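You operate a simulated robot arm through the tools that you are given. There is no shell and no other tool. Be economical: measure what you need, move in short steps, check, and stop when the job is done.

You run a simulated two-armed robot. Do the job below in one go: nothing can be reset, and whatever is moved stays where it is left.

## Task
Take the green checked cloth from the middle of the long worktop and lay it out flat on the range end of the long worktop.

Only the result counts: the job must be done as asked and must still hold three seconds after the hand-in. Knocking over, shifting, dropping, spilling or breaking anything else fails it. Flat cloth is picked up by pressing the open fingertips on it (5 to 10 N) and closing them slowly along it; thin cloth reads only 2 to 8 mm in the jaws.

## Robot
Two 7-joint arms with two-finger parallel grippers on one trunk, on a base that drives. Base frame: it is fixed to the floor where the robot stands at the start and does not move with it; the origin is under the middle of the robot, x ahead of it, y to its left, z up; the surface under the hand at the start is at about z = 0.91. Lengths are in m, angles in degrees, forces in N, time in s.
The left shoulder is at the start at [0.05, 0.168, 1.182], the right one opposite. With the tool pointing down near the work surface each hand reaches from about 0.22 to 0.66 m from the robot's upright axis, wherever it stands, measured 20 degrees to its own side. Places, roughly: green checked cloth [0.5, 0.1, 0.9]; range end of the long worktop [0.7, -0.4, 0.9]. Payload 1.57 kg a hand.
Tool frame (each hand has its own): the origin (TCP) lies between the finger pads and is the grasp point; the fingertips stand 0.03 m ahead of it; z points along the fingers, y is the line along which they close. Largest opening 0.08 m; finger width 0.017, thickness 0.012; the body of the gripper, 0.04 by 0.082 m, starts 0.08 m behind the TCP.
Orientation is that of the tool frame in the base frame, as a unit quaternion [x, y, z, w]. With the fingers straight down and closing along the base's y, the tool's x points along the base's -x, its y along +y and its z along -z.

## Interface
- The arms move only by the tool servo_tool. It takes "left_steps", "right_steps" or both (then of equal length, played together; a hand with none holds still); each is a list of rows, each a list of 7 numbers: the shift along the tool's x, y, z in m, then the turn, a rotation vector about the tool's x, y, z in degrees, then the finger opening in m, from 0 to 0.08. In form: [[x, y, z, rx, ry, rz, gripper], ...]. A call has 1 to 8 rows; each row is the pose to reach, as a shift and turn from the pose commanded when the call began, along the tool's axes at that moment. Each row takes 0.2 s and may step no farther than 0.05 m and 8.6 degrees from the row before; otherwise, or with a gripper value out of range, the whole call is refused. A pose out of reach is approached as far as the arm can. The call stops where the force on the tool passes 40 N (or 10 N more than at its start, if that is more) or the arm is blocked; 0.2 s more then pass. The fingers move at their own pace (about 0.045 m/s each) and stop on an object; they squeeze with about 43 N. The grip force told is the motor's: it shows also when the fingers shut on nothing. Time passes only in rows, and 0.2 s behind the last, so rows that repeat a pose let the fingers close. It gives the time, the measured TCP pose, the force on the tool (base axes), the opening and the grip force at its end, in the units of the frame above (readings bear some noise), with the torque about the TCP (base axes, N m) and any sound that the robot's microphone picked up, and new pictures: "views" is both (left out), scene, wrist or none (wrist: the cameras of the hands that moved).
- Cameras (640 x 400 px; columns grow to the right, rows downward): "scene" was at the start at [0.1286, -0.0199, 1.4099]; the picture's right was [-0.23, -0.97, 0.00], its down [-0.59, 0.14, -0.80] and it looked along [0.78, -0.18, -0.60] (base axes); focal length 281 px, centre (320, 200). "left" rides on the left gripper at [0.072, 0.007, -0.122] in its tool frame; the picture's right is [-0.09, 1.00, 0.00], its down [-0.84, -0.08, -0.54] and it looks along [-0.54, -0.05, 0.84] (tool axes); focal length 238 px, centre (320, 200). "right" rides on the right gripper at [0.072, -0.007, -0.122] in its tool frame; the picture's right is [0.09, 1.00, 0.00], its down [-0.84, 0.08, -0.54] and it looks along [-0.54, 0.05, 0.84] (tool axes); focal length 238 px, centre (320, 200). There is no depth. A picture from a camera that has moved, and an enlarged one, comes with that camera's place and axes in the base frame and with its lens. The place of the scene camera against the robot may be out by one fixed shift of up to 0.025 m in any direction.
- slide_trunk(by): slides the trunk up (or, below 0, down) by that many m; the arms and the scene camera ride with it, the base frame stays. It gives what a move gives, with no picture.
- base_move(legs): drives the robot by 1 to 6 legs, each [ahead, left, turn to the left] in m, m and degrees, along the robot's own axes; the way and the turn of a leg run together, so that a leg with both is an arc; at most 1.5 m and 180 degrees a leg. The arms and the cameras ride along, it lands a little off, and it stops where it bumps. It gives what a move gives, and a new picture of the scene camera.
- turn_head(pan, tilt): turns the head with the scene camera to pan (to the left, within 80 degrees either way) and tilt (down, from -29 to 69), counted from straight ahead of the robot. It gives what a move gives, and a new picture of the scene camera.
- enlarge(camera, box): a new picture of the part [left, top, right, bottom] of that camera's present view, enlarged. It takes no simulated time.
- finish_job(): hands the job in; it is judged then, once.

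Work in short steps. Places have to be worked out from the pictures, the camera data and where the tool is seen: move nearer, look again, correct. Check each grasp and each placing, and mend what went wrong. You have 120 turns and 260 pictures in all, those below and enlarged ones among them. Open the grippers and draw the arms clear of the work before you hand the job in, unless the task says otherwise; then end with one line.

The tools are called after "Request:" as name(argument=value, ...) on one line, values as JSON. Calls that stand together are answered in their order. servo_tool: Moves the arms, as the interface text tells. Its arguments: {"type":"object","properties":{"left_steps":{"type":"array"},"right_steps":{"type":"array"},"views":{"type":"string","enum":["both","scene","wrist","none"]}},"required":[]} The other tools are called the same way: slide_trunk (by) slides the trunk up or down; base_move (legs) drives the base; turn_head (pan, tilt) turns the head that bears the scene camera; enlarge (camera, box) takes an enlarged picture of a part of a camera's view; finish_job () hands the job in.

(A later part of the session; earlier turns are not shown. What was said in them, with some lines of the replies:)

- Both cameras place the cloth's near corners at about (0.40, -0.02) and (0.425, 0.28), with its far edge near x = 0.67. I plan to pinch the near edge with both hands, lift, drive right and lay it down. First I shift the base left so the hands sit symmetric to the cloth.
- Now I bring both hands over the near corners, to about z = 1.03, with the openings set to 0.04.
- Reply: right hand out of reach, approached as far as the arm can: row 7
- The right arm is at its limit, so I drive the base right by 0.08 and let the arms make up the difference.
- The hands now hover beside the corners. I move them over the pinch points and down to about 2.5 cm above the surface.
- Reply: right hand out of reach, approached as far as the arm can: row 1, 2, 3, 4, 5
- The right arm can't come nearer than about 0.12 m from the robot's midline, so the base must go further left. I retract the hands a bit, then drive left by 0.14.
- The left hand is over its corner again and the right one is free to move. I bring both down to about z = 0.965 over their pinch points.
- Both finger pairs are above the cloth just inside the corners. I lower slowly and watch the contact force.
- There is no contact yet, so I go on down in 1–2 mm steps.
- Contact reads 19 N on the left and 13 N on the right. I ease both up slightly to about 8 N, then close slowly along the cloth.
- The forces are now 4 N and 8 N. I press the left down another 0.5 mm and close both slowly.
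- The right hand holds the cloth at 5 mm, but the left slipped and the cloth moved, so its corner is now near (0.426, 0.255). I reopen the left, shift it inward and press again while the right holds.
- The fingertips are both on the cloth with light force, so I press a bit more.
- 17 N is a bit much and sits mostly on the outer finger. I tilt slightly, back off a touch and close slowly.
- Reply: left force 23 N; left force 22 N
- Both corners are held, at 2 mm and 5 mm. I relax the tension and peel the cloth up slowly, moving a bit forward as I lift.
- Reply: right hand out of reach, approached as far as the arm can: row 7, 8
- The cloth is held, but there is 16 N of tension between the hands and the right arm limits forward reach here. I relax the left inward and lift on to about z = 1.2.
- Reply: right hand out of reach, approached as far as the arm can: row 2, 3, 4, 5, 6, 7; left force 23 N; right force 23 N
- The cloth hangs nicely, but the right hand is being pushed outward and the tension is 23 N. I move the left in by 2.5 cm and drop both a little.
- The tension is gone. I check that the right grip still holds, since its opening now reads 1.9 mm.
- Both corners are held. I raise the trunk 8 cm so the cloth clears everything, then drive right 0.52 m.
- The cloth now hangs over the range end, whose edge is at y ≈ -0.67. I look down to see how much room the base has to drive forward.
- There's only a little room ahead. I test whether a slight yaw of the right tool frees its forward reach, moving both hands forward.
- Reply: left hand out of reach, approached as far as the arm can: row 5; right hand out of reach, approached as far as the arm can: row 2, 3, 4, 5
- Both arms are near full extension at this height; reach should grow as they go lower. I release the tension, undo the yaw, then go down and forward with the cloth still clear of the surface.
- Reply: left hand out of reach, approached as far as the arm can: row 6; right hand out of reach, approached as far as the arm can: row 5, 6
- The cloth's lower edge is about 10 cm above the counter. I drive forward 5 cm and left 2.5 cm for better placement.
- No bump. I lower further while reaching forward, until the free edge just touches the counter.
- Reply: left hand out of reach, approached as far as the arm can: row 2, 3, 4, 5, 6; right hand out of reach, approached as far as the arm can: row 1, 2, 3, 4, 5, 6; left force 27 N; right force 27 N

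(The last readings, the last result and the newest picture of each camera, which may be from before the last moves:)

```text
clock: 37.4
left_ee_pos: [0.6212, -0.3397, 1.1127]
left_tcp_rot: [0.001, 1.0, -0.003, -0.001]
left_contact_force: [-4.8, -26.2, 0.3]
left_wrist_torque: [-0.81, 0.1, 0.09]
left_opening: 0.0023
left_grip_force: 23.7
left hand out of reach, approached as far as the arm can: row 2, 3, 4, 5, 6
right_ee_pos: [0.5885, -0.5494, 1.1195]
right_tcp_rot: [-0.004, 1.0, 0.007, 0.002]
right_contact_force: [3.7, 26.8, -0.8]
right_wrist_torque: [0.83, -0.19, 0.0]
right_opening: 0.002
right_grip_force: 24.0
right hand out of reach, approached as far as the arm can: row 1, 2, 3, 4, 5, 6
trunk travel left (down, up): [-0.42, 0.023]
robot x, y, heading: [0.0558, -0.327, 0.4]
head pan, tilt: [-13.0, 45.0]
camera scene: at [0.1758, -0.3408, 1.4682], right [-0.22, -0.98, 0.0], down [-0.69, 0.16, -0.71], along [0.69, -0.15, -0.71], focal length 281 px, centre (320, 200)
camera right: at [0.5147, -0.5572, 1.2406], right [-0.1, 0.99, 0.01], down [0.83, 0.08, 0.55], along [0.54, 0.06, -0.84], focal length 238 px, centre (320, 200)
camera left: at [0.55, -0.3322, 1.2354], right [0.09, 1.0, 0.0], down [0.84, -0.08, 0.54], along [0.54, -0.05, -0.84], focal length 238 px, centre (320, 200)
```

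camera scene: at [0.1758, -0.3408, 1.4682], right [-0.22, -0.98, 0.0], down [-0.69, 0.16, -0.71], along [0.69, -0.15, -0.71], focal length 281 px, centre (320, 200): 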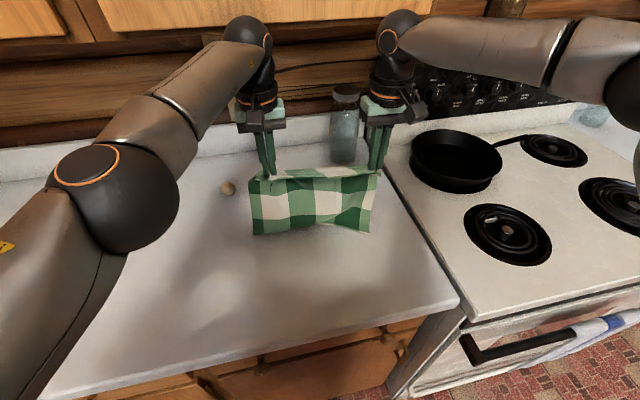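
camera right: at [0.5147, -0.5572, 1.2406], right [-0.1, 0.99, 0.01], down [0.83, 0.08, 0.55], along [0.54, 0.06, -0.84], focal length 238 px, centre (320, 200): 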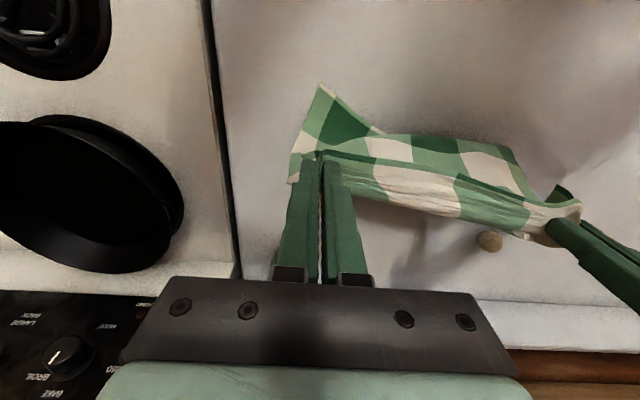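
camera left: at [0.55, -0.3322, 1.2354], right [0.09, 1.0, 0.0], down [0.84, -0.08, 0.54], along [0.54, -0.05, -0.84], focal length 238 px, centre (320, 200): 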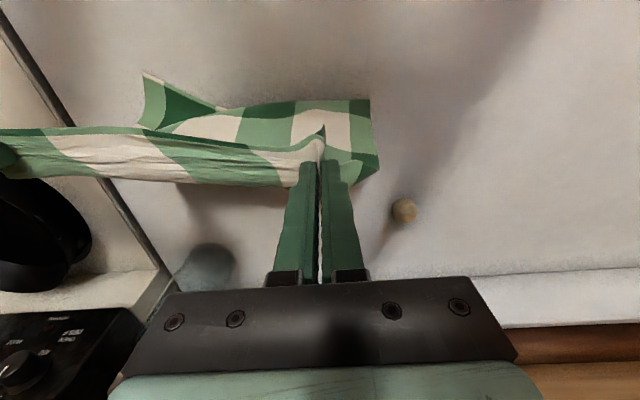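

The hands pull against each other, so I release the tension. The free edge is just above the counter at x ≈ 0.61; I drive 3 cm further ahead so the near edge will end up on the worktop.

Request:
servo_tool(left_steps=[[0, -0.01, -0.005, 0, 0, 0, 0], [0, -0.02, -0.01, 0, 0, 0, 0], [0, -0.022, -0.01, 0, 0, 0, 0]], right_steps=[[0, 0, -0.005, 0, 0, 0, 0], [0, 0, -0.01, 0, 0, 0, 0], [0, 0, -0.01, 0, 0, 0, 0]], views="none")

Request:
base_move(legs=[[0.03, 0.0, 0]])

```text
clock: 38.2
left_ee_pos: [0.6141, -0.3498, 1.1217]
left_tcp_rot: [-0.006, 1.0, 0.004, 0.0]
left_contact_force: [-1.2, -8.1, 1.1]
left_wrist_torque: [-0.26, 0.02, 0.01]
left_opening: 0.002
left_grip_force: 23.4
left hand out of reach, approached as far as the arm can: row 1, 2, 3
right_ee_pos: [0.5871, -0.5527, 1.1276]
right_tcp_rot: [-0.001, 1.0, -0.001, 0.001]
right_contact_force: [0.7, 7.6, -0.1]
right_wrist_torque: [0.19, -0.04, 0.02]
right_opening: 0.0022
right_grip_force: 24.0
trunk travel left (down, up): [-0.42, 0.023]
robot x, y, heading: [0.0524, -0.3267, 0.4]
head pan, tilt: [-13.0, 45.0]
```

```text
clock: 39.2
left_ee_pos: [0.6339, -0.3523, 1.1232]
left_tcp_rot: [0.001, 1.0, 0.005, -0.001]
left_contact_force: [-0.5, -1.2, -0.2]
left_wrist_torque: [-0.05, 0.0, 0.0]
left_opening: 0.002
left_grip_force: 23.7
right_ee_pos: [0.6113, -0.5477, 1.1292]
right_tcp_rot: [-0.003, 1.0, 0.0, 0.002]
right_contact_force: [0.1, 1.4, 0.4]
right_wrist_torque: [0.04, -0.03, 0.02]
right_opening: 0.002
right_grip_force: 23.7
trunk travel left (down, up): [-0.42, 0.023]
robot x, y, heading: [0.0829, -0.324, 0.6]
head pan, tilt: [-13.0, 45.0]
stopped in leg 1: the robot was blocked; the commanded pose is now the measured one
camera scene: at [0.1987, -0.3368, 1.4689], right [-0.22, -0.98, 0.0], down [-0.69, 0.15, -0.71], along [0.69, -0.16, -0.7], focal length 281 px, centre (320, 200)
```

scene: 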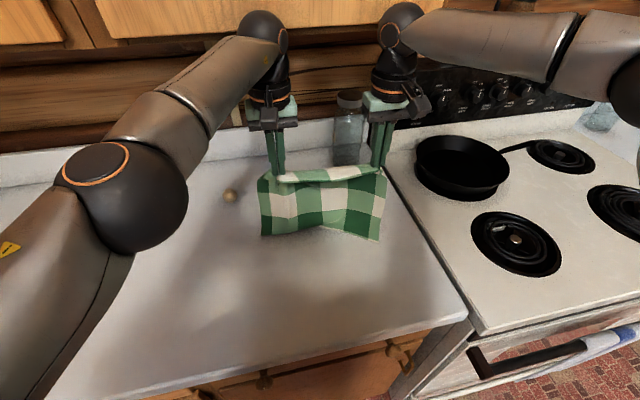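

The base is as far forward as it goes. Now I lay the cloth by lowering while drawing the hands back, so the free edge stays behind on the far side. This is the first half.

Request:
servo_tool(left_steps=[[0.005, 0, 0.012, 0, 0, 0, 0], [0.015, 0, 0.018, 0, 0, 0, 0], [0.03, 0, 0.022, 0, 0, 0, 0], [0.045, 0, 0.028, 0, 0, 0, 0], [0.06, 0, 0.034, 0, 0, 0, 0], [0.075, 0, 0.04, 0, 0, 0, 0], [0.09, 0, 0.047, 0, 0, 0, 0], [0.1, 0, 0.052, 0, 0, 0, 0]], right_steps=[[0.005, 0, 0.016, 0, 0, 0, 0], [0.015, 0, 0.022, 0, 0, 0, 0], [0.03, 0, 0.027, 0, 0, 0, 0], [0.045, 0, 0.033, 0, 0, 0, 0], [0.06, 0, 0.039, 0, 0, 0, 0], [0.075, 0, 0.045, 0, 0, 0, 0], [0.09, 0, 0.052, 0, 0, 0, 0], [0.1, 0, 0.058, 0, 0, 0, 0]])

```text
clock: 41.0
left_ee_pos: [0.5373, -0.3535, 1.0679]
left_tcp_rot: [0.0, 1.0, 0.006, -0.003]
left_contact_force: [-0.8, -3.0, -0.3]
left_wrist_torque: [-0.09, 0.01, 0.02]
left_opening: 0.0018
left_grip_force: 23.4
right_ee_pos: [0.5145, -0.5507, 1.0677]
right_tcp_rot: [-0.003, 1.0, 0.0, 0.002]
right_contact_force: [0.7, 2.0, 0.1]
right_wrist_torque: [0.08, 0.0, 0.01]
right_opening: 0.0018
right_grip_force: 24.2
trunk travel left (down, up): [-0.42, 0.023]
robot x, y, heading: [0.0834, -0.3227, 0.5]
head pan, tilt: [-13.0, 45.0]
camera scene: at [0.2048, -0.3399, 1.4682], right [-0.22, -0.98, 0.0], down [-0.69, 0.15, -0.71], along [0.69, -0.15, -0.71], focal length 281 px, centre (320, 200)
camera right: at [0.4421, -0.557, 1.1909], right [-0.1, 1.0, 0.0], down [0.84, 0.08, 0.54], along [0.54, 0.05, -0.84], focal length 238 px, centre (320, 200)
camera left: at [0.4669, -0.3484, 1.191], right [0.09, 1.0, 0.01], down [0.84, -0.08, 0.54], along [0.53, -0.04, -0.84], focal length 238 px, centre (320, 200)
```

scene: 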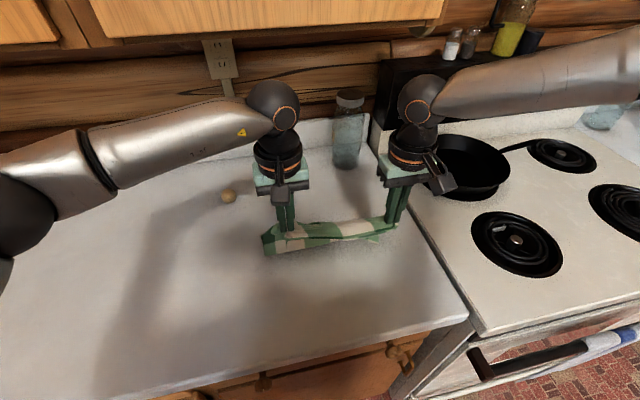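
right: 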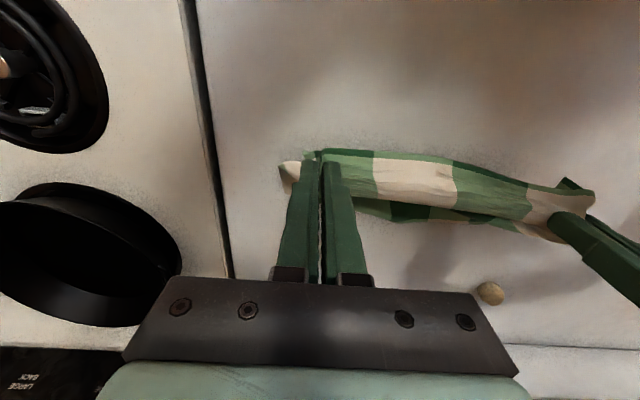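
left: 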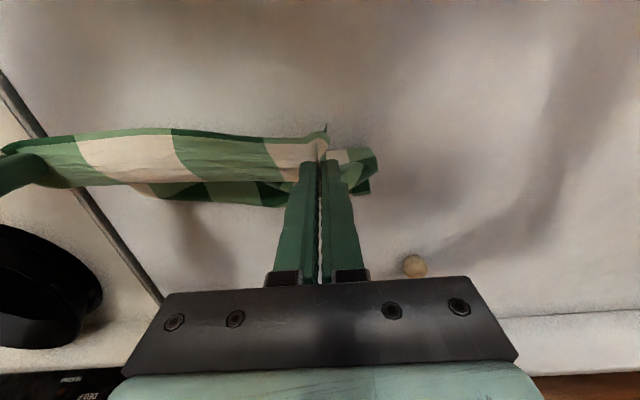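

The free edge has stayed at x ≈ 0.63 on the counter, on the far side. I continue down and back for the second half.

Request:
servo_tool(left_steps=[[0.018, 0, 0.0, 0, 0, 0, 0], [0.035, 0, 0.005, 0, 0, 0, 0], [0.055, 0, 0.02, 0, 0, 0, 0], [0.075, 0, 0.04, 0, 0, 0, 0], [0.09, 0, 0.06, 0, 0, 0, 0], [0.105, 0, 0.083, 0, 0, 0, 0], [0.115, 0, 0.103, 0, 0, 0, 0], [0.12, 0, 0.118, 0, 0, 0, 0]], right_steps=[[0.018, 0, 0.0, 0, 0, 0, 0], [0.035, 0, 0.005, 0, 0, 0, 0], [0.055, 0, 0.02, 0, 0, 0, 0], [0.075, 0, 0.04, 0, 0, 0, 0], [0.09, 0, 0.06, 0, 0, 0, 0], [0.105, 0, 0.083, 0, 0, 0, 0], [0.115, 0, 0.103, 0, 0, 0, 0], [0.12, 0, 0.118, 0, 0, 0, 0]])

```text
clock: 42.8
left_ee_pos: [0.4164, -0.3525, 0.9512]
left_tcp_rot: [0.001, 1.0, 0.005, -0.003]
left_contact_force: [-0.4, -3.2, 0.6]
left_wrist_torque: [-0.15, 0.03, 0.02]
left_opening: 0.002
left_grip_force: 23.3
right_ee_pos: [0.3969, -0.5525, 0.9494]
right_tcp_rot: [-0.002, 1.0, -0.001, 0.001]
right_contact_force: [0.4, 4.3, -0.2]
right_wrist_torque: [0.11, -0.02, -0.05]
right_opening: 0.002
right_grip_force: 23.7
trunk travel left (down, up): [-0.42, 0.023]
robot x, y, heading: [0.0796, -0.3207, 0.3]
head pan, tilt: [-13.0, 45.0]
camera scene: at [0.2051, -0.3399, 1.4682], right [-0.22, -0.98, 0.0], down [-0.69, 0.15, -0.71], along [0.69, -0.15, -0.71], focal length 281 px, centre (320, 200)
camera right: at [0.3244, -0.559, 1.0725], right [-0.1, 1.0, 0.0], down [0.84, 0.08, 0.54], along [0.54, 0.05, -0.84], focal length 238 px, centre (320, 200)
camera left: at [0.3462, -0.3479, 1.0747], right [0.09, 1.0, 0.01], down [0.84, -0.08, 0.54], along [0.54, -0.04, -0.84], focal length 238 px, centre (320, 200)
```

scene: 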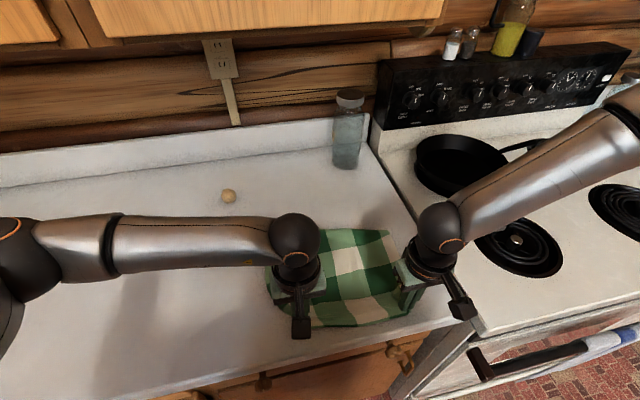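
right: 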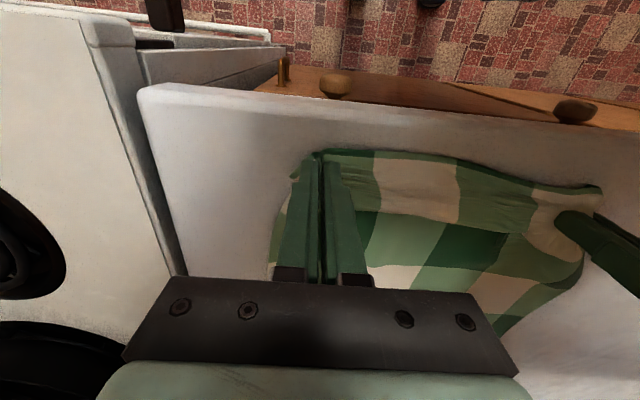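
left: 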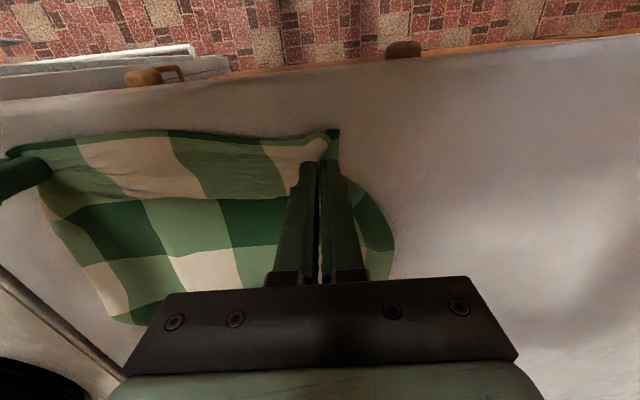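

The cloth is laid out with its near edge about 3 cm inside the counter front. I lower the last few mm and open slowly, so the opening fingers spread the pinch folds.

Request:
servo_tool(left_steps=[[0, 0.0, 0.004, 0, 0, 0, 0], [0, 0.0, 0.007, 0, 0, 0, 0], [0, 0, 0.007, 0, 0, 0, 0.006], [0, 0, 0.007, 0, 0, 0, 0.012], [0, 0, 0.007, 0, 0, 0, 0.02], [0, 0, 0.007, 0, 0, 0, 0.028], [0, 0, 0.007, 0, 0, 0, 0.036], [0, 0, 0.006, 0, 0, 0, 0.04]], right_steps=[[0, 0.0, 0.004, 0, 0, 0, 0], [0, 0.0, 0.007, 0, 0, 0, 0], [0, 0, 0.007, 0, 0, 0, 0.006], [0, 0, 0.007, 0, 0, 0, 0.012], [0, 0, 0.007, 0, 0, 0, 0.02], [0, 0, 0.007, 0, 0, 0, 0.028], [0, 0, 0.007, 0, 0, 0, 0.036], [0, 0, 0.006, 0, 0, 0, 0.04]], views="wrist")

```text
clock: 44.6
left_ee_pos: [0.4171, -0.3522, 0.9463]
left_tcp_rot: [0.001, 1.0, 0.006, -0.003]
left_contact_force: [-0.2, -0.6, -0.4]
left_wrist_torque: [0.04, -0.02, 0.0]
left_opening: 0.0397
left_grip_force: 0.1
right_ee_pos: [0.3953, -0.5529, 0.9441]
right_tcp_rot: [-0.003, 1.0, 0.0, 0.001]
right_contact_force: [0.1, 0.2, 0.1]
right_wrist_torque: [-0.02, 0.0, 0.0]
right_opening: 0.0401
right_grip_force: 0.1
trunk travel left (down, up): [-0.42, 0.023]
robot x, y, heading: [0.0837, -0.3205, 0.2]
head pan, tilt: [-13.0, 45.0]
camera right: at [0.3236, -0.5595, 1.0667], right [-0.1, 1.0, 0.0], down [0.84, 0.08, 0.54], along [0.54, 0.05, -0.84], focal length 238 px, centre (320, 200)
camera left: at [0.3457, -0.3469, 1.0683], right [0.09, 1.0, 0.01], down [0.84, -0.08, 0.54], along [0.54, -0.04, -0.84], focal length 238 px, centre (320, 200)
```

right: 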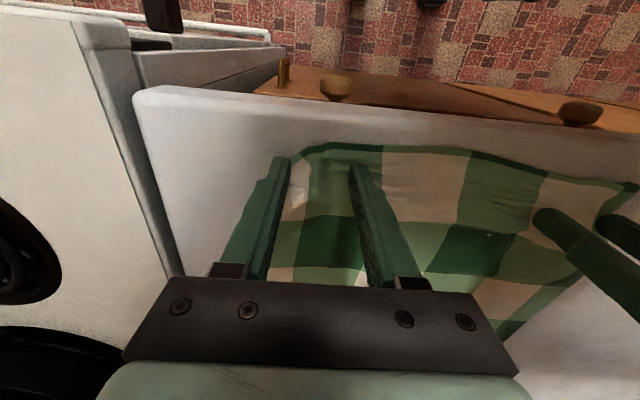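
left: 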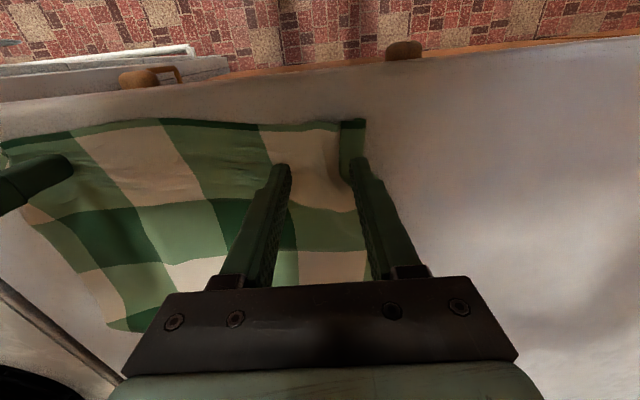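

The fingers are open. I lift both hands straight up 10 cm and look.

Request:
servo_tool(left_steps=[[0, 0, -0.02, 0, 0, 0, 0.045], [0, 0, -0.05, 0, 0, 0, 0.045], [0, 0, -0.08, 0, 0, 0, 0.045], [0, 0, -0.11, 0, 0, 0, 0.045]], right_steps=[[0, 0, -0.02, 0, 0, 0, 0.045], [0, 0, -0.05, 0, 0, 0, 0.045], [0, 0, -0.08, 0, 0, 0, 0.045], [0, 0, -0.11, 0, 0, 0, 0.045]])

```text
clock: 45.6
left_ee_pos: [0.4179, -0.353, 1.0546]
left_tcp_rot: [0.001, 1.0, 0.005, -0.002]
left_contact_force: [-0.1, 0.6, -0.2]
left_wrist_torque: [0.01, 0.03, 0.03]
left_opening: 0.0451
left_grip_force: 0.0
right_ee_pos: [0.3952, -0.5512, 1.0529]
right_tcp_rot: [-0.003, 1.0, -0.001, 0.0]
right_contact_force: [0.5, -0.1, 0.7]
right_wrist_torque: [0.02, -0.02, -0.01]
right_opening: 0.0452
right_grip_force: 0.1
trunk travel left (down, up): [-0.42, 0.023]
robot x, y, heading: [0.0777, -0.3211, 0.1]
head pan, tilt: [-13.0, 45.0]
camera scene: at [0.2044, -0.3398, 1.4682], right [-0.22, -0.98, 0.0], down [-0.69, 0.15, -0.71], along [0.69, -0.15, -0.71], focal length 281 px, centre (320, 200)
camera right: at [0.3232, -0.5585, 1.1771], right [-0.1, 1.0, 0.0], down [0.84, 0.08, 0.54], along [0.54, 0.05, -0.84], focal length 238 px, centre (320, 200)
camera left: at [0.347, -0.3479, 1.178], right [0.09, 1.0, 0.01], down [0.84, -0.09, 0.54], along [0.54, -0.04, -0.84], focal length 238 px, centre (320, 200)
```

scene: 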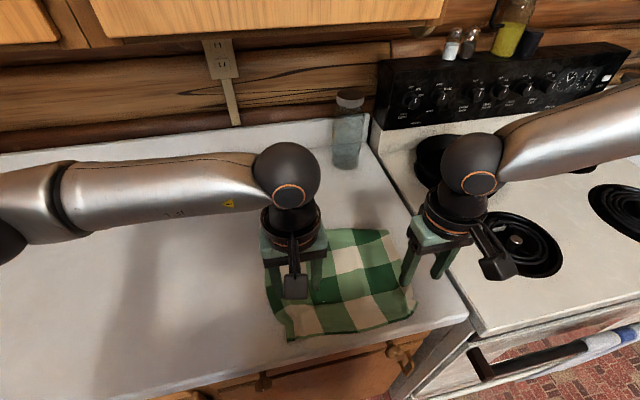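
right: 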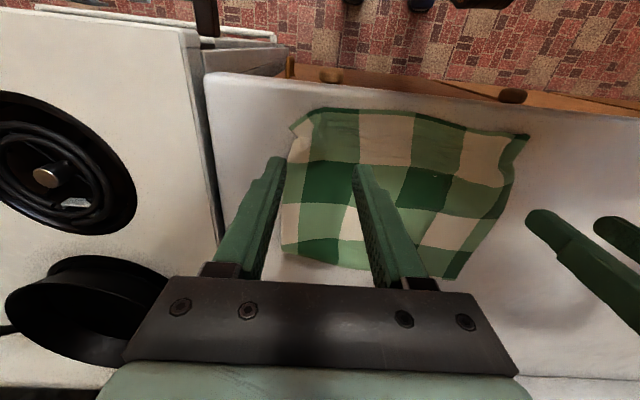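
left: 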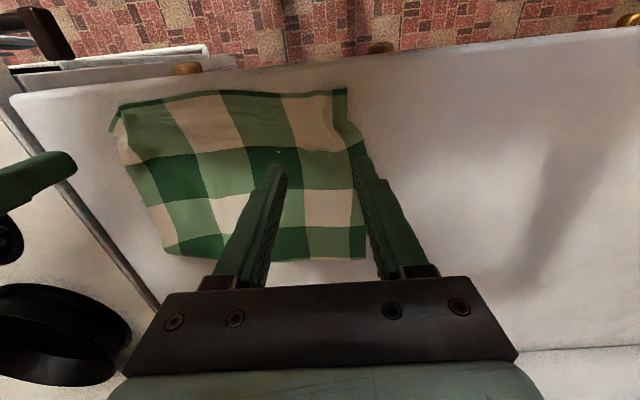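

The cloth is laid out with small residual ridges at the near corners. I raise the hands and spread them clear for an unobstructed look.

Request:
servo_tool(left_steps=[[0, 0.02, -0.04, 0, 0, 0, 0.045], [0, 0.06, -0.06, 0, 0, 0, 0.045], [0, 0.1, -0.08, 0, 0, 0, 0.045], [0, 0.14, -0.1, 0, 0, 0, 0.045], [0, 0.18, -0.1, 0, 0, 0, 0.045]], right_steps=[[0, -0.02, -0.04, 0, 0, 0, 0.045], [0, -0.05, -0.06, 0, 0, 0, 0.045], [0, -0.08, -0.08, 0, 0, 0, 0.045], [0, -0.12, -0.1, 0, 0, 0, 0.045], [0, -0.16, -0.1, 0, 0, 0, 0.045]], views="none")

Request:
turn_head(pan=-15, tilt=58)

```text
clock: 46.8
left_ee_pos: [0.4191, -0.1711, 1.1554]
left_tcp_rot: [0.001, 1.0, 0.006, -0.002]
left_contact_force: [0.2, 0.1, 0.6]
left_wrist_torque: [-0.01, 0.01, -0.03]
left_opening: 0.0448
left_grip_force: 0.1
right_ee_pos: [0.3957, -0.7138, 1.1539]
right_tcp_rot: [-0.004, 1.0, 0.0, 0.001]
right_contact_force: [-1.1, 0.4, -0.3]
right_wrist_torque: [0.01, 0.0, 0.01]
right_opening: 0.0447
right_grip_force: 0.0
trunk travel left (down, up): [-0.42, 0.023]
robot x, y, heading: [0.0797, -0.3221, 0.4]
head pan, tilt: [-13.0, 45.0]
```

```text
clock: 47.5
left_ee_pos: [0.4177, -0.1709, 1.1538]
left_tcp_rot: [0.001, 1.0, 0.006, -0.003]
left_contact_force: [0.7, 0.7, -0.9]
left_wrist_torque: [0.0, 0.01, 0.03]
left_opening: 0.0449
left_grip_force: 0.0
right_ee_pos: [0.3959, -0.7124, 1.1526]
right_tcp_rot: [-0.002, 1.0, -0.001, 0.001]
right_contact_force: [0.7, -1.4, 0.4]
right_wrist_torque: [0.02, 0.02, 0.0]
right_opening: 0.0451
right_grip_force: 0.0
trunk travel left (down, up): [-0.42, 0.023]
robot x, y, heading: [0.0817, -0.3196, 0.3]
head pan, tilt: [-15.0, 58.0]
camera scene: at [0.1922, -0.3395, 1.4511], right [-0.25, -0.97, 0.0], down [-0.82, 0.21, -0.53], along [0.51, -0.13, -0.85], focal length 281 px, centre (320, 200)
```

scene: 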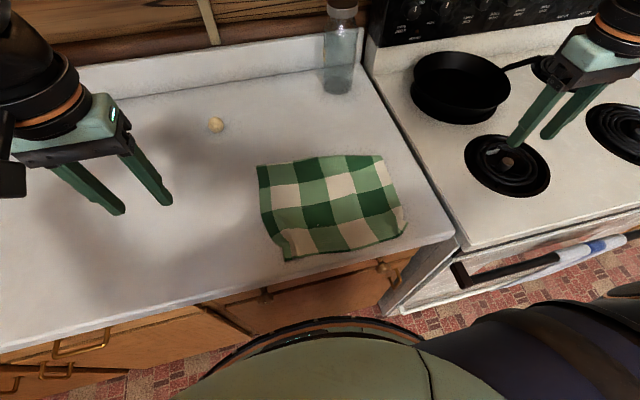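

Request:
enlarge(camera="scene", box=[230, 140, 430, 270])

```text
3.08 times, centred on (330, 205) of scene
camera zoom: at [0.1922, -0.3395, 1.4511], right [-0.25, -0.97, 0.0], down [-0.82, 0.21, -0.53], along [0.51, -0.13, -0.85], focal length 864 px, centre (289, 185)
```

zoom: 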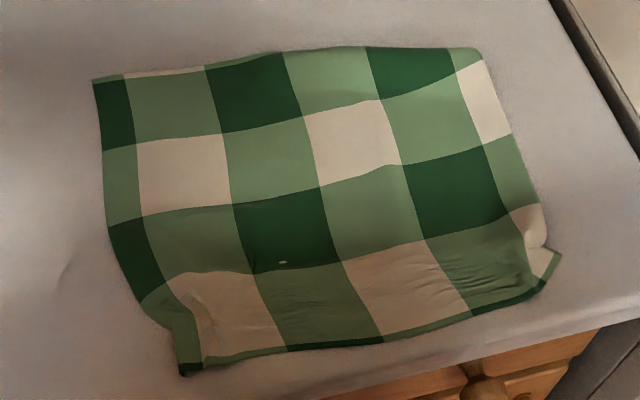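

The cloth is flat apart from small pinch ridges at the two near corners. I smooth these by pressing closed fingertips lightly on each corner and dragging outward, approaching first.

Request:
servo_tool(left_steps=[[0.002, -0.04, 0.01, 0, 0, 0, 0], [0.005, -0.08, 0.02, 0, 0, 0, 0], [0.009, -0.12, 0.04, 0, 0, 0, 0], [0.013, -0.15, 0.07, 0, 0, 0, 0], [0.013, -0.162, 0.11, 0, 0, 0, 0], [0.013, -0.162, 0.15, 0, 0, 0, 0], [0.013, -0.162, 0.19, 0, 0, 0, 0], [0.013, -0.162, 0.197, 0, 0, 0, 0]], right_steps=[[-0.002, 0.035, 0.01, 0, 0, 0, 0], [-0.008, 0.07, 0.02, 0, 0, 0, 0], [-0.012, 0.105, 0.04, 0, 0, 0, 0], [-0.016, 0.13, 0.07, 0, 0, 0, 0], [-0.016, 0.14, 0.11, 0, 0, 0, 0], [-0.016, 0.14, 0.15, 0, 0, 0, 0], [-0.016, 0.14, 0.19, 0, 0, 0, 0], [-0.016, 0.14, 0.196, 0, 0, 0, 0]], views="wrist")

```text
clock: 49.3
left_ee_pos: [0.405, -0.3322, 0.958]
left_tcp_rot: [0.001, 1.0, 0.006, -0.003]
left_contact_force: [0.9, 0.7, 0.2]
left_wrist_torque: [0.0, -0.03, -0.01]
left_opening: 0.0
left_grip_force: 21.6
right_ee_pos: [0.4106, -0.5719, 0.9577]
right_tcp_rot: [-0.002, 1.0, 0.0, 0.001]
right_contact_force: [-0.6, 0.0, 1.0]
right_wrist_torque: [-0.03, 0.01, 0.02]
right_opening: 0.0
right_grip_force: 21.1
trunk travel left (down, up): [-0.42, 0.023]
robot x, y, heading: [0.0832, -0.3243, 0.5]
head pan, tilt: [-15.0, 58.0]
camera right: at [0.3382, -0.578, 1.0809], right [-0.1, 1.0, 0.0], down [0.84, 0.08, 0.54], along [0.54, 0.05, -0.84], focal length 238 px, centre (320, 200)
camera left: at [0.3339, -0.3283, 1.0808], right [0.09, 1.0, 0.01], down [0.84, -0.09, 0.54], along [0.54, -0.04, -0.84], focal length 238 px, centre (320, 200)
```

right: 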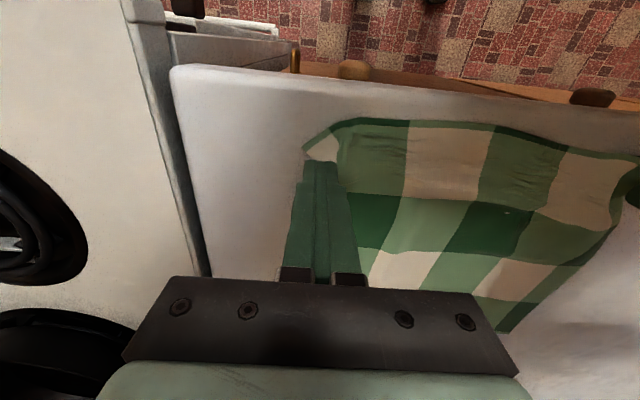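
left: 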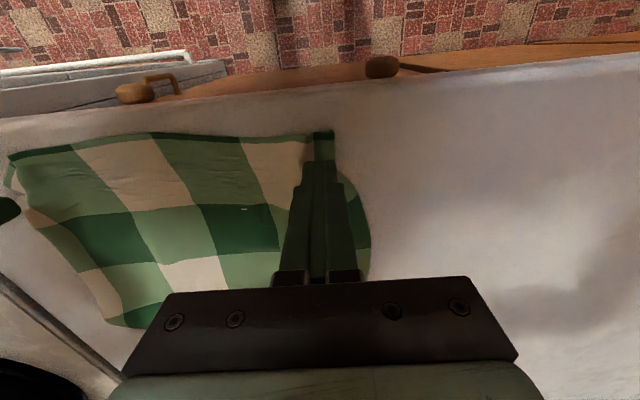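

Both fingertips sit over the corner flaps. I lower to contact.

Request:
servo_tool(left_steps=[[0.004, 0, 0.008, 0, 0, 0, 0], [0.004, 0, 0.014, 0, 0, 0, 0], [0.004, 0, 0.017, 0, 0, 0, 0], [0.004, 0, 0.017, 0, 0, 0, 0]], right_steps=[[0.004, -0.002, 0.008, 0, 0, 0, 0], [0.004, -0.002, 0.014, 0, 0, 0, 0], [0.004, -0.002, 0.017, 0, 0, 0, 0], [0.004, -0.002, 0.017, 0, 0, 0, 0]], views="none")

```text
clock: 50.3
left_ee_pos: [0.3997, -0.3323, 0.9417]
left_tcp_rot: [0.001, 1.0, 0.005, -0.003]
left_contact_force: [-0.1, -0.5, 1.1]
left_wrist_torque: [-0.04, -0.03, -0.03]
left_opening: 0.0
left_grip_force: 21.5
right_ee_pos: [0.4079, -0.5737, 0.942]
right_tcp_rot: [-0.002, 1.0, 0.0, 0.001]
right_contact_force: [-1.1, -1.0, 8.8]
right_wrist_torque: [-0.03, 0.0, -0.01]
right_opening: 0.0001
right_grip_force: 21.4
trunk travel left (down, up): [-0.42, 0.023]
robot x, y, heading: [0.0797, -0.3237, 0.4]
head pan, tilt: [-15.0, 58.0]
```

The right reads 8.8 N and the left only just touches. I press the left another 1 mm and drag both outward.

Request:
servo_tool(left_steps=[[0, 0, 0.0012, 0, 0, 0, 0], [0, 0.007, 0.0012, 0, 0, 0, 0], [0.001, 0.014, 0.0012, 0, 0, 0, 0], [0.002, 0.022, 0.0012, 0, 0, 0, 0], [0.003, 0.03, 0.0012, 0, 0, 0, 0], [0.003, 0.03, 0.0012, 0, 0, 0, 0]], right_steps=[[0, 0, 0, 0, 0, 0, 0], [0.005, -0.004, 0, 0, 0, 0, 0], [0.01, -0.008, 0, 0, 0, 0, 0], [0.015, -0.012, 0, 0, 0, 0, 0], [0.02, -0.018, 0, 0, 0, 0, 0], [0.02, -0.02, 0, 0, 0, 0, 0]], views="wrist")

```text
clock: 51.7
left_ee_pos: [0.3965, -0.3048, 0.9408]
left_tcp_rot: [0.0, 1.0, 0.005, -0.003]
left_contact_force: [0.1, -11.0, 15.4]
left_wrist_torque: [-0.26, -0.02, -0.04]
left_opening: 0.0
left_grip_force: 21.2
right_ee_pos: [0.3861, -0.5932, 0.9413]
right_tcp_rot: [-0.004, 1.0, 0.0, 0.002]
right_contact_force: [2.1, 6.2, 11.5]
right_wrist_torque: [0.35, -0.13, -0.01]
right_opening: 0.0
right_grip_force: 21.6
trunk travel left (down, up): [-0.42, 0.023]
robot x, y, heading: [0.0842, -0.3242, 0.4]
head pan, tilt: [-15.0, 58.0]
camera right: at [0.3136, -0.5999, 1.0645], right [-0.1, 1.0, 0.0], down [0.83, 0.08, 0.54], along [0.54, 0.05, -0.84], focal length 238 px, centre (320, 200)
camera left: at [0.3256, -0.2993, 1.0642], right [0.09, 1.0, 0.01], down [0.84, -0.08, 0.54], along [0.54, -0.04, -0.84], focal length 238 px, centre (320, 200)
```

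right: 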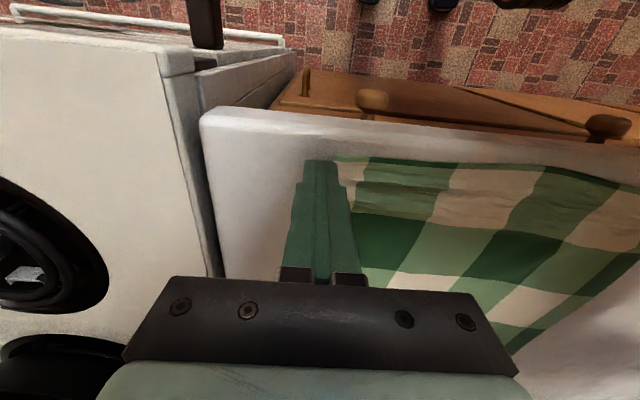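
left: 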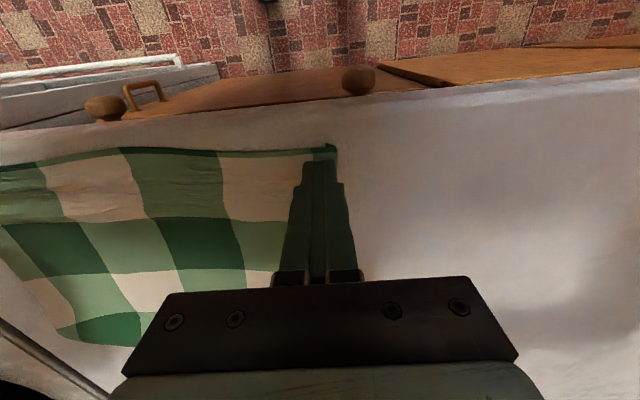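

Both corners followed outward and are now taut. I lift the hands straight up and clear, then check.

Request:
servo_tool(left_steps=[[0, 0, -0.02, 0, 0, 0, 0], [0, 0, -0.06, 0, 0, 0, 0], [0, 0.02, -0.1, 0, 0, 0, 0], [0, 0.05, -0.13, 0, 0, 0, 0], [0, 0.08, -0.16, 0, 0, 0, 0.02], [0, 0.11, -0.19, 0, 0, 0, 0.04], [0, 0.15, -0.2, 0, 0, 0, 0.06]], right_steps=[[0, 0, -0.02, 0, 0, 0, 0], [0, 0, -0.06, 0, 0, 0, 0], [0, -0.02, -0.1, 0, 0, 0, 0], [0, -0.05, -0.13, 0, 0, 0, 0], [0, -0.08, -0.16, 0, 0, 0, 0.02], [0, -0.1, -0.19, 0, 0, 0, 0.04], [0, -0.13, -0.2, 0, 0, 0, 0.06]], views="scene")

Request:
enlarge(camera="scene", box=[230, 140, 430, 270])

```text
clock: 53.3
left_ee_pos: [0.3941, -0.1566, 1.1437]
left_tcp_rot: [0.001, 1.0, 0.006, -0.002]
left_contact_force: [-0.7, 0.0, 0.0]
left_wrist_torque: [-0.05, -0.01, -0.01]
left_opening: 0.0602
left_grip_force: 0.3
right_ee_pos: [0.3882, -0.7235, 1.1412]
right_tcp_rot: [-0.004, 1.0, -0.001, 0.001]
right_contact_force: [0.6, 0.1, 0.8]
right_wrist_torque: [0.02, -0.01, -0.01]
right_opening: 0.0602
right_grip_force: 0.3
trunk travel left (down, up): [-0.42, 0.023]
robot x, y, heading: [0.0818, -0.325, 0.5]
head pan, tilt: [-15.0, 58.0]
camera scene: at [0.1916, -0.3391, 1.4511], right [-0.25, -0.97, 0.0], down [-0.82, 0.21, -0.53], along [0.51, -0.13, -0.85], focal length 281 px, centre (320, 200)
```

scene: 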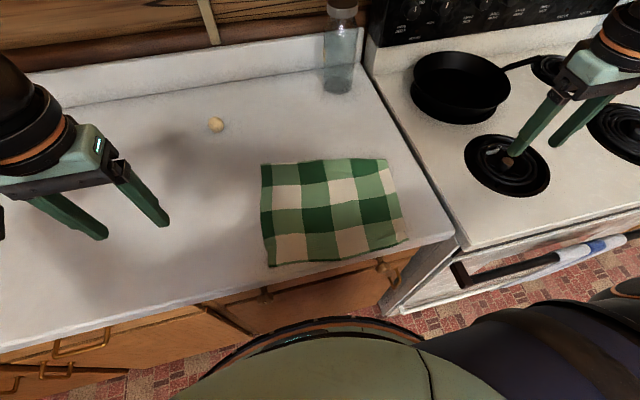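

```text
3.08 times, centred on (330, 205) of scene
camera zoom: at [0.1916, -0.3391, 1.4511], right [-0.25, -0.97, 0.0], down [-0.82, 0.21, -0.53], along [0.51, -0.13, -0.85], focal length 864 px, centre (289, 185)
```

zoom: 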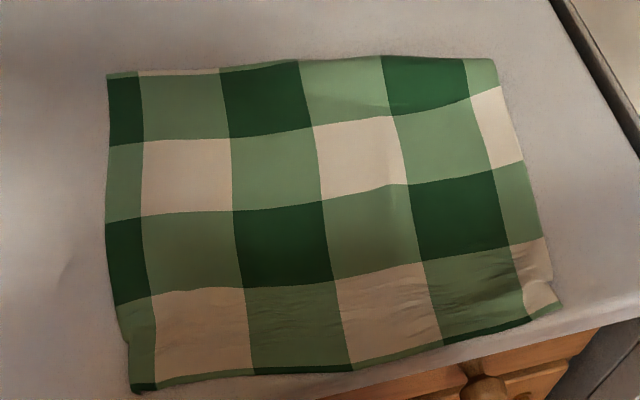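

The cloth now lies flat, but its near edge is only 1–2 cm from the counter front. For margin I'll slide it about 7 cm inward, dragging by fingertips pressed near its far corners. First I lower the trunk and move over them.

Request:
slide_trunk(by=-0.07)

Request:
servo_tool(left_steps=[[-0.04, -0.02, 0, 0, 0, 0, 0.04], [-0.08, -0.045, 0, 0, 0, 0, 0.02], [-0.12, -0.07, 0.01, 0, 0, 0, 0], [-0.16, -0.095, 0.02, 0, 0, 0, 0], [-0.19, -0.12, 0.04, 0, 0, 0, 0], [-0.216, -0.145, 0.06, 0, 0, 0, 0], [-0.216, -0.168, 0.09, 0, 0, 0, 0], [-0.216, -0.168, 0.115, 0, 0, 0, 0]], right_steps=[[-0.03, 0.02, 0, 0, 0, 0, 0.04], [-0.06, 0.04, 0, 0, 0, 0, 0.02], [-0.09, 0.06, 0.01, 0, 0, 0, 0], [-0.12, 0.08, 0.02, 0, 0, 0, 0], [-0.15, 0.1, 0.04, 0, 0, 0, 0], [-0.177, 0.12, 0.06, 0, 0, 0, 0], [-0.177, 0.1435, 0.09, 0, 0, 0, 0], [-0.177, 0.1435, 0.112, 0, 0, 0, 0]])

```text
clock: 54.4
left_ee_pos: [0.3969, -0.1564, 1.073]
left_tcp_rot: [0.001, 1.0, 0.006, -0.002]
left_contact_force: [-1.0, 0.1, 0.4]
left_wrist_torque: [-0.01, -0.01, 0.01]
left_opening: 0.06
left_grip_force: 0.1
right_ee_pos: [0.3895, -0.7237, 1.0689]
right_tcp_rot: [-0.003, 1.0, 0.001, 0.001]
right_contact_force: [1.0, 0.0, -0.3]
right_wrist_torque: [0.0, 0.02, 0.01]
right_opening: 0.0598
right_grip_force: 0.1
trunk travel left (down, up): [-0.35, 0.093]
robot x, y, heading: [0.0825, -0.3222, 0.5]
head pan, tilt: [-15.0, 58.0]
```

```text
clock: 56.2
left_ee_pos: [0.6123, -0.3245, 0.9549]
left_tcp_rot: [0.0, 1.0, 0.006, -0.003]
left_contact_force: [0.7, 1.1, 0.6]
left_wrist_torque: [0.0, 0.03, -0.02]
left_opening: 0.0
left_grip_force: 21.5
right_ee_pos: [0.5659, -0.579, 0.9576]
right_tcp_rot: [-0.002, 1.0, 0.0, 0.0]
right_contact_force: [0.1, 0.2, 0.4]
right_wrist_torque: [0.02, -0.03, 0.02]
right_opening: 0.0
right_grip_force: 21.6
trunk travel left (down, up): [-0.35, 0.093]
robot x, y, heading: [0.0835, -0.3197, 0.3]
head pan, tilt: [-15.0, 58.0]
camera scene: at [0.1926, -0.3396, 1.381], right [-0.25, -0.97, 0.0], down [-0.82, 0.21, -0.53], along [0.51, -0.13, -0.85], focal length 281 px, centre (320, 200)
camera right: at [0.4936, -0.585, 1.0806], right [-0.1, 1.0, 0.0], down [0.84, 0.08, 0.54], along [0.54, 0.05, -0.84], focal length 238 px, centre (320, 200)
camera left: at [0.5409, -0.3203, 1.0781], right [0.09, 1.0, 0.01], down [0.84, -0.09, 0.54], along [0.54, -0.04, -0.84], focal length 238 px, centre (320, 200)
```

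scene: 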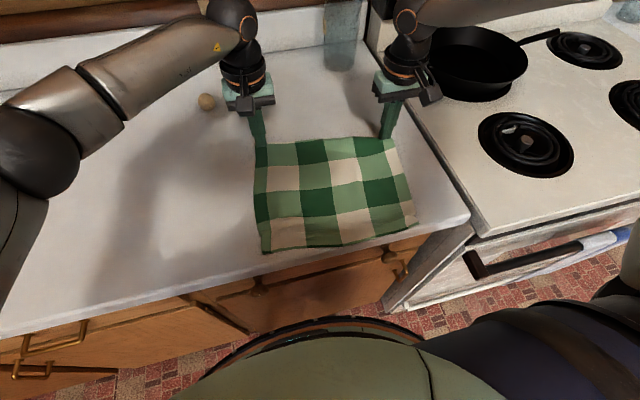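
right: 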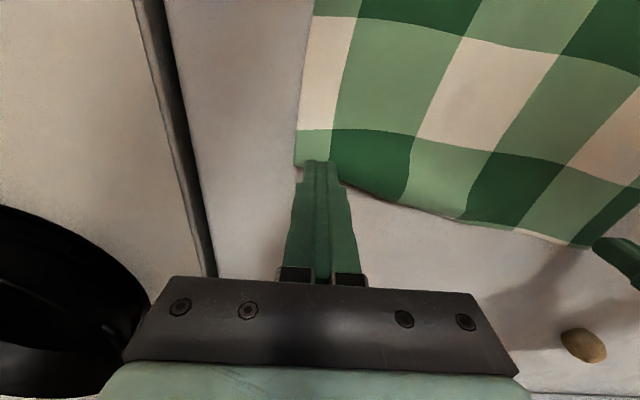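
left: 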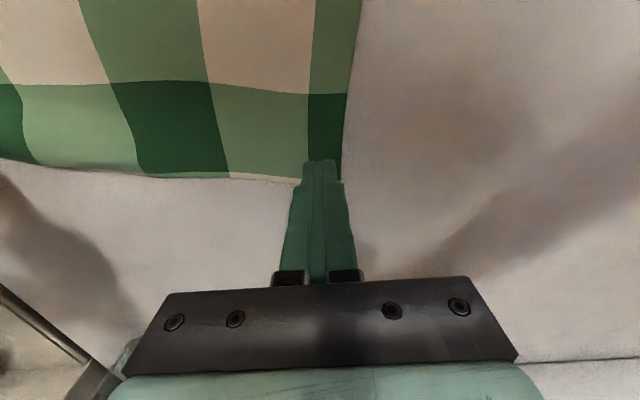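

The fingertips are close to the far edge, so I shift them 1.5 cm back onto the cloth and press down.

Request:
servo_tool(left_steps=[[0.015, -0.005, 0.0, 0, 0, 0, 0], [0.015, -0.005, 0.008, 0, 0, 0, 0], [0.015, -0.005, 0.014, 0, 0, 0, 0], [0.015, -0.005, 0.015, 0, 0, 0, 0]], right_steps=[[0.015, 0.008, 0.0, 0, 0, 0, 0], [0.015, 0.008, 0.009, 0, 0, 0, 0], [0.015, 0.008, 0.016, 0, 0, 0, 0], [0.015, 0.008, 0.0175, 0, 0, 0, 0]], views="none")

```text
clock: 57.2
left_ee_pos: [0.5963, -0.3293, 0.9417]
left_tcp_rot: [0.002, 1.0, 0.005, -0.002]
left_contact_force: [0.2, -0.7, 2.4]
left_wrist_torque: [-0.03, 0.01, 0.04]
left_opening: 0.0
left_grip_force: 21.3
right_ee_pos: [0.5504, -0.5699, 0.9405]
right_tcp_rot: [-0.003, 1.0, 0.0, 0.003]
right_contact_force: [0.1, 0.3, 10.2]
right_wrist_torque: [-0.05, 0.0, -0.02]
right_opening: 0.0002
right_grip_force: 21.5
trunk travel left (down, up): [-0.35, 0.093]
robot x, y, heading: [0.0815, -0.3235, 0.6]
head pan, tilt: [-15.0, 58.0]
```

Both are in contact, at 2 N and 10 N. I press the left slightly more and drag both forward, a 4 cm first stage, slowly.

Request:
servo_tool(left_steps=[[0, 0, 0.0015, 0, 0, 0, 0], [-0.004, 0, 0.0015, 0, 0, 0, 0], [-0.01, 0, 0.0015, 0, 0, 0, 0], [-0.016, 0, 0.0015, 0, 0, 0, 0], [-0.022, 0, 0.0015, 0, 0, 0, 0], [-0.028, 0, 0.0015, 0, 0, 0, 0], [-0.034, 0, 0.0015, 0, 0, 0, 0], [-0.04, 0, 0.0015, 0, 0, 0, 0]], right_steps=[[0, 0, 0, 0, 0, 0, 0], [-0.004, 0, 0, 0, 0, 0, 0], [-0.01, 0, 0, 0, 0, 0, 0], [-0.016, 0, 0, 0, 0, 0, 0], [-0.022, 0, 0, 0, 0, 0, 0], [-0.028, 0, 0, 0, 0, 0, 0], [-0.034, 0, 0, 0, 0, 0, 0], [-0.04, 0, 0, 0, 0, 0, 0]], views="scene")

```text
clock: 59.0
left_ee_pos: [0.6348, -0.3278, 0.9405]
left_tcp_rot: [0.002, 1.0, 0.005, 0.0]
left_contact_force: [-5.7, -0.8, 26.9]
left_wrist_torque: [-0.15, 0.14, -0.01]
left_opening: 0.0001
left_grip_force: 21.9
right_ee_pos: [0.5869, -0.5716, 0.9408]
right_tcp_rot: [-0.003, 1.0, 0.0, 0.002]
right_contact_force: [-1.1, 0.4, 4.5]
right_wrist_torque: [0.01, 0.04, 0.02]
right_opening: 0.0
right_grip_force: 20.5
trunk travel left (down, up): [-0.35, 0.093]
robot x, y, heading: [0.0836, -0.3239, 0.5]
head pan, tilt: [-15.0, 58.0]
camera scene: at [0.1885, -0.3393, 1.3815], right [-0.25, -0.97, 0.0], down [-0.82, 0.21, -0.53], along [0.52, -0.13, -0.85], focal length 281 px, centre (320, 200)
```

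scene: 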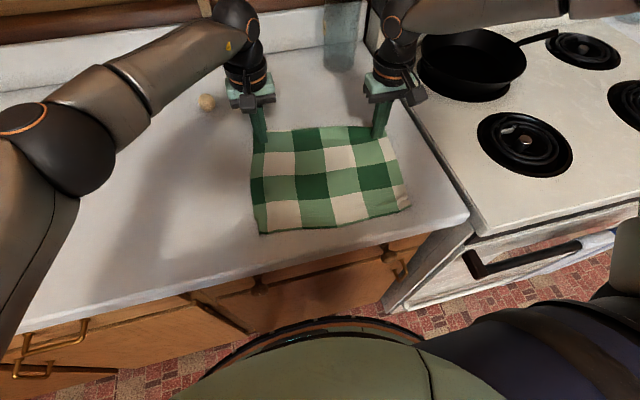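

The whole cloth slides smoothly and stays flat. I go on 3.5 cm, easing the left pressure and adding a little on the right.

Request:
servo_tool(left_steps=[[0, 0, -0.0008, 0, 0, 0, 0], [-0.005, 0, -0.001, 0, 0, 0, 0], [-0.01, 0, -0.001, 0, 0, 0, 0], [-0.015, 0, -0.001, 0, 0, 0, 0], [-0.02, 0, -0.001, 0, 0, 0, 0], [-0.025, 0, -0.001, 0, 0, 0, 0], [-0.03, 0, -0.001, 0, 0, 0, 0]], right_steps=[[0, 0, 0.0006, 0, 0, 0, 0], [-0.007, 0, 0.0006, 0, 0, 0, 0], [-0.014, 0, 0.0006, 0, 0, 0, 0], [-0.021, 0, 0.0006, 0, 0, 0, 0], [-0.028, 0, 0.0006, 0, 0, 0, 0], [-0.034, 0, 0.0006, 0, 0, 0, 0], [-0.04, 0, 0.0006, 0, 0, 0, 0]], views="none")

Request:
servo_tool(left_steps=[[0, 0, -0.03, 0, 0, 0, 0], [0, 0, -0.07, 0, 0, 0, 0], [0, 0, -0.11, 0, 0, 0, 0], [0.04, 0.02, -0.12, 0, 0, 0, 0.02], [0.08, 0.05, -0.12, 0, 0, 0, 0.04], [0.12, 0.08, -0.13, 0, 0, 0, 0.06], [0.16, 0.11, -0.14, 0, 0, 0, 0.06], [0.2, 0.13, -0.15, 0, 0, 0, 0.06]], right_steps=[[0, 0, -0.03, 0, 0, 0, 0], [0, 0, -0.07, 0, 0, 0, 0], [0, 0, -0.11, 0, 0, 0, 0], [0.04, -0.02, -0.12, 0, 0, 0, 0.02], [0.08, -0.04, -0.12, 0, 0, 0, 0.04], [0.12, -0.07, -0.13, 0, 0, 0, 0.06], [0.16, -0.1, -0.14, 0, 0, 0, 0.06], [0.2, -0.13, -0.15, 0, 0, 0, 0.06]], views="scene")

Request:
enlarge(camera="scene", box=[210, 90, 450, 250])

```text
clock: 60.6
left_ee_pos: [0.6558, -0.327, 0.9412]
left_tcp_rot: [0.001, 1.0, 0.007, -0.002]
left_contact_force: [-3.8, 0.5, 20.4]
left_wrist_torque: [-0.06, 0.1, -0.04]
left_opening: 0.0001
left_grip_force: 21.3
left hand out of reach, approached as far as the arm can: row 6, 7
right_ee_pos: [0.6064, -0.5829, 0.9519]
right_tcp_rot: [-0.002, 1.0, 0.0, 0.002]
right_contact_force: [-0.4, -0.2, 0.3]
right_wrist_torque: [0.02, 0.01, 0.0]
right_opening: 0.0001
right_grip_force: 21.5
right hand out of reach, approached as far as the arm can: row 3, 4, 5, 6, 7
trunk travel left (down, up): [-0.35, 0.093]
robot x, y, heading: [0.0811, -0.3221, 0.4]
head pan, tilt: [-15.0, 58.0]
```

```text
refused: row 6 steps farther than a row can; nothing moved
```

```text
2.50 times, centred on (330, 170) of scene
camera zoom: at [0.1898, -0.3394, 1.3813], right [-0.25, -0.97, 0.0], down [-0.82, 0.21, -0.53], along [0.51, -0.13, -0.85], focal length 702 px, centre (295, 275)
```

zoom: 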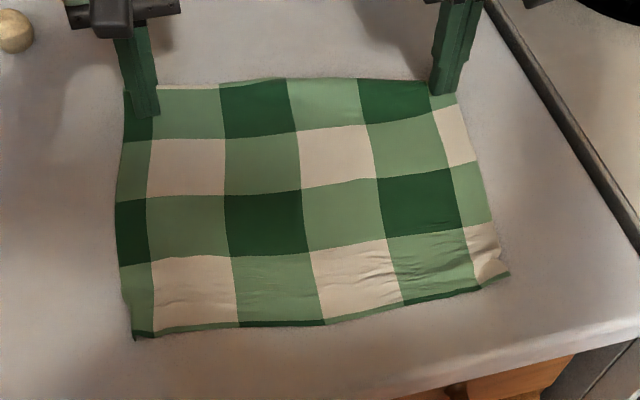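

The cloth has slid about 6 cm in and lies flat, well inside the edges. I lift the hands straight up and draw them clear.

Request:
servo_tool(left_steps=[[0, 0, -0.03, 0, 0, 0, 0], [0, 0, -0.07, 0, 0, 0, 0], [0, 0, -0.11, 0, 0, 0, 0], [0.035, 0.02, -0.12, 0, 0, 0, 0.02], [0.07, 0.04, -0.13, 0, 0, 0, 0.04], [0.105, 0.06, -0.14, 0, 0, 0, 0.06], [0.14, 0.08, -0.15, 0, 0, 0, 0.06], [0.175, 0.1, -0.16, 0, 0, 0, 0.06]], right_steps=[[0, 0, -0.03, 0, 0, 0, 0], [0, 0, -0.07, 0, 0, 0, 0], [0, 0, -0.11, 0, 0, 0, 0], [0.035, -0.02, -0.12, 0, 0, 0, 0.02], [0.07, -0.04, -0.13, 0, 0, 0, 0.04], [0.105, -0.06, -0.14, 0, 0, 0, 0.06], [0.14, -0.08, -0.15, 0, 0, 0, 0.06], [0.175, -0.1, -0.16, 0, 0, 0, 0.06]], views="scene")

Request:
base_move(legs=[[-0.08, 0, 0]])

Request:
turn_head(pan=-12, tilt=45)

```text
clock: 62.4
left_ee_pos: [0.4829, -0.2294, 1.1011]
left_tcp_rot: [0.0, 1.0, 0.006, -0.002]
left_contact_force: [-0.8, -0.2, 0.2]
left_wrist_torque: [-0.04, -0.02, 0.0]
left_opening: 0.0598
left_grip_force: 0.1
left hand out of reach, approached as far as the arm can: row 3
right_ee_pos: [0.4359, -0.6831, 1.1098]
right_tcp_rot: [-0.003, 1.0, 0.0, 0.001]
right_contact_force: [0.2, 0.1, 0.5]
right_wrist_torque: [0.0, 0.01, 0.02]
right_opening: 0.0602
right_grip_force: 0.1
trunk travel left (down, up): [-0.35, 0.093]
robot x, y, heading: [0.0827, -0.3179, 0.4]
head pan, tilt: [-15.0, 58.0]
camera scene: at [0.1911, -0.3395, 1.3812], right [-0.25, -0.97, 0.0], down [-0.82, 0.21, -0.53], along [0.51, -0.13, -0.85], focal length 281 px, centre (320, 200)
```

scene: 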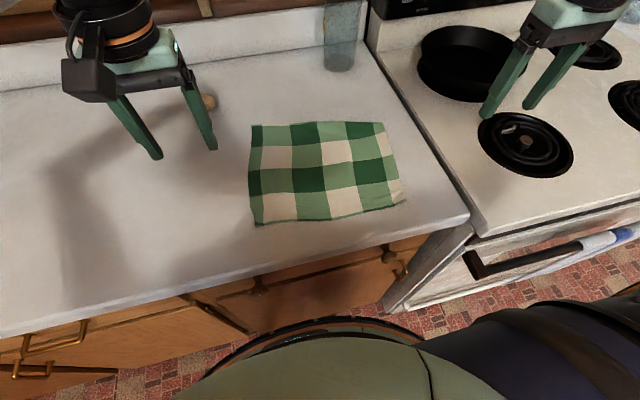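

```text
clock: 63.5
left_ee_pos: [0.4032, -0.2296, 1.1002]
left_tcp_rot: [0.0, 1.0, 0.006, -0.002]
left_contact_force: [-0.1, 0.2, 0.4]
left_wrist_torque: [0.01, -0.04, 0.01]
left_opening: 0.0602
left_grip_force: 0.1
right_ee_pos: [0.3559, -0.6851, 1.1095]
right_tcp_rot: [-0.003, 1.0, 0.001, 0.0]
right_contact_force: [-0.3, 0.4, -0.6]
right_wrist_torque: [-0.01, -0.02, -0.02]
right_opening: 0.0598
right_grip_force: 0.0
trunk travel left (down, up): [-0.35, 0.093]
robot x, y, heading: [0.0003, -0.3228, 0.8]
head pan, tilt: [-15.0, 58.0]
camera scene: at [0.1113, -0.3401, 1.3811], right [-0.25, -0.97, 0.0], down [-0.82, 0.21, -0.53], along [0.51, -0.13, -0.85], focal length 281 px, centre (320, 200)
```

scene: 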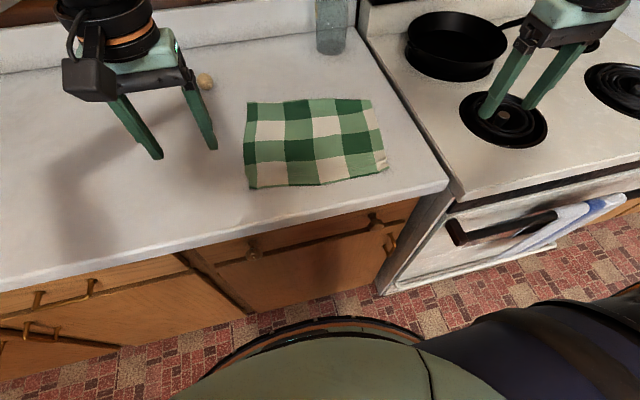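

```text
clock: 64.2
left_ee_pos: [0.4037, -0.2304, 1.0994]
left_tcp_rot: [0.0, 1.0, 0.006, -0.002]
left_contact_force: [-0.2, -0.9, 0.4]
left_wrist_torque: [0.02, -0.03, -0.01]
left_opening: 0.0601
left_grip_force: 0.0
right_ee_pos: [0.357, -0.685, 1.1091]
right_tcp_rot: [-0.003, 1.0, 0.0, 0.001]
right_contact_force: [-0.2, 0.4, 0.5]
right_wrist_torque: [0.01, 0.0, -0.03]
right_opening: 0.06
right_grip_force: 0.0
trunk travel left (down, up): [-0.35, 0.093]
robot x, y, heading: [0.0018, -0.3217, 0.4]
head pan, tilt: [-12.0, 45.0]
camera scene: at [0.1253, -0.3391, 1.3981], right [-0.2, -0.98, 0.0], down [-0.69, 0.14, -0.71], along [0.69, -0.14, -0.71], focal length 281 px, centre (320, 200)
```

scene: 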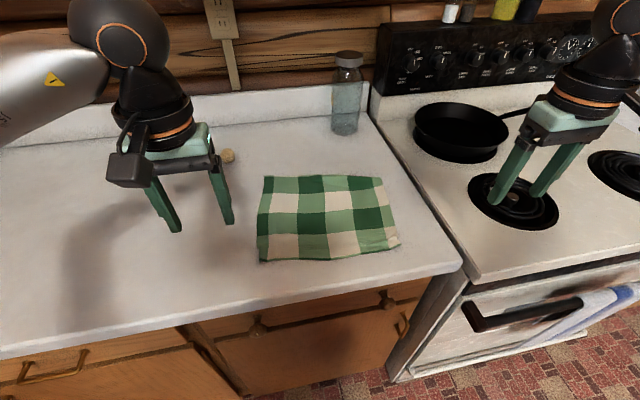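

The cloth lies flat and fully on the range end of the worktop, and nothing else has been disturbed. The grippers are open and clear, so I hand in.

Request:
finish_job()

```text
The job is handed in.
```

The green checked cloth lies flat on the range end of the long worktop, nothing else looks moved in the last pictures, and the job is handed in.
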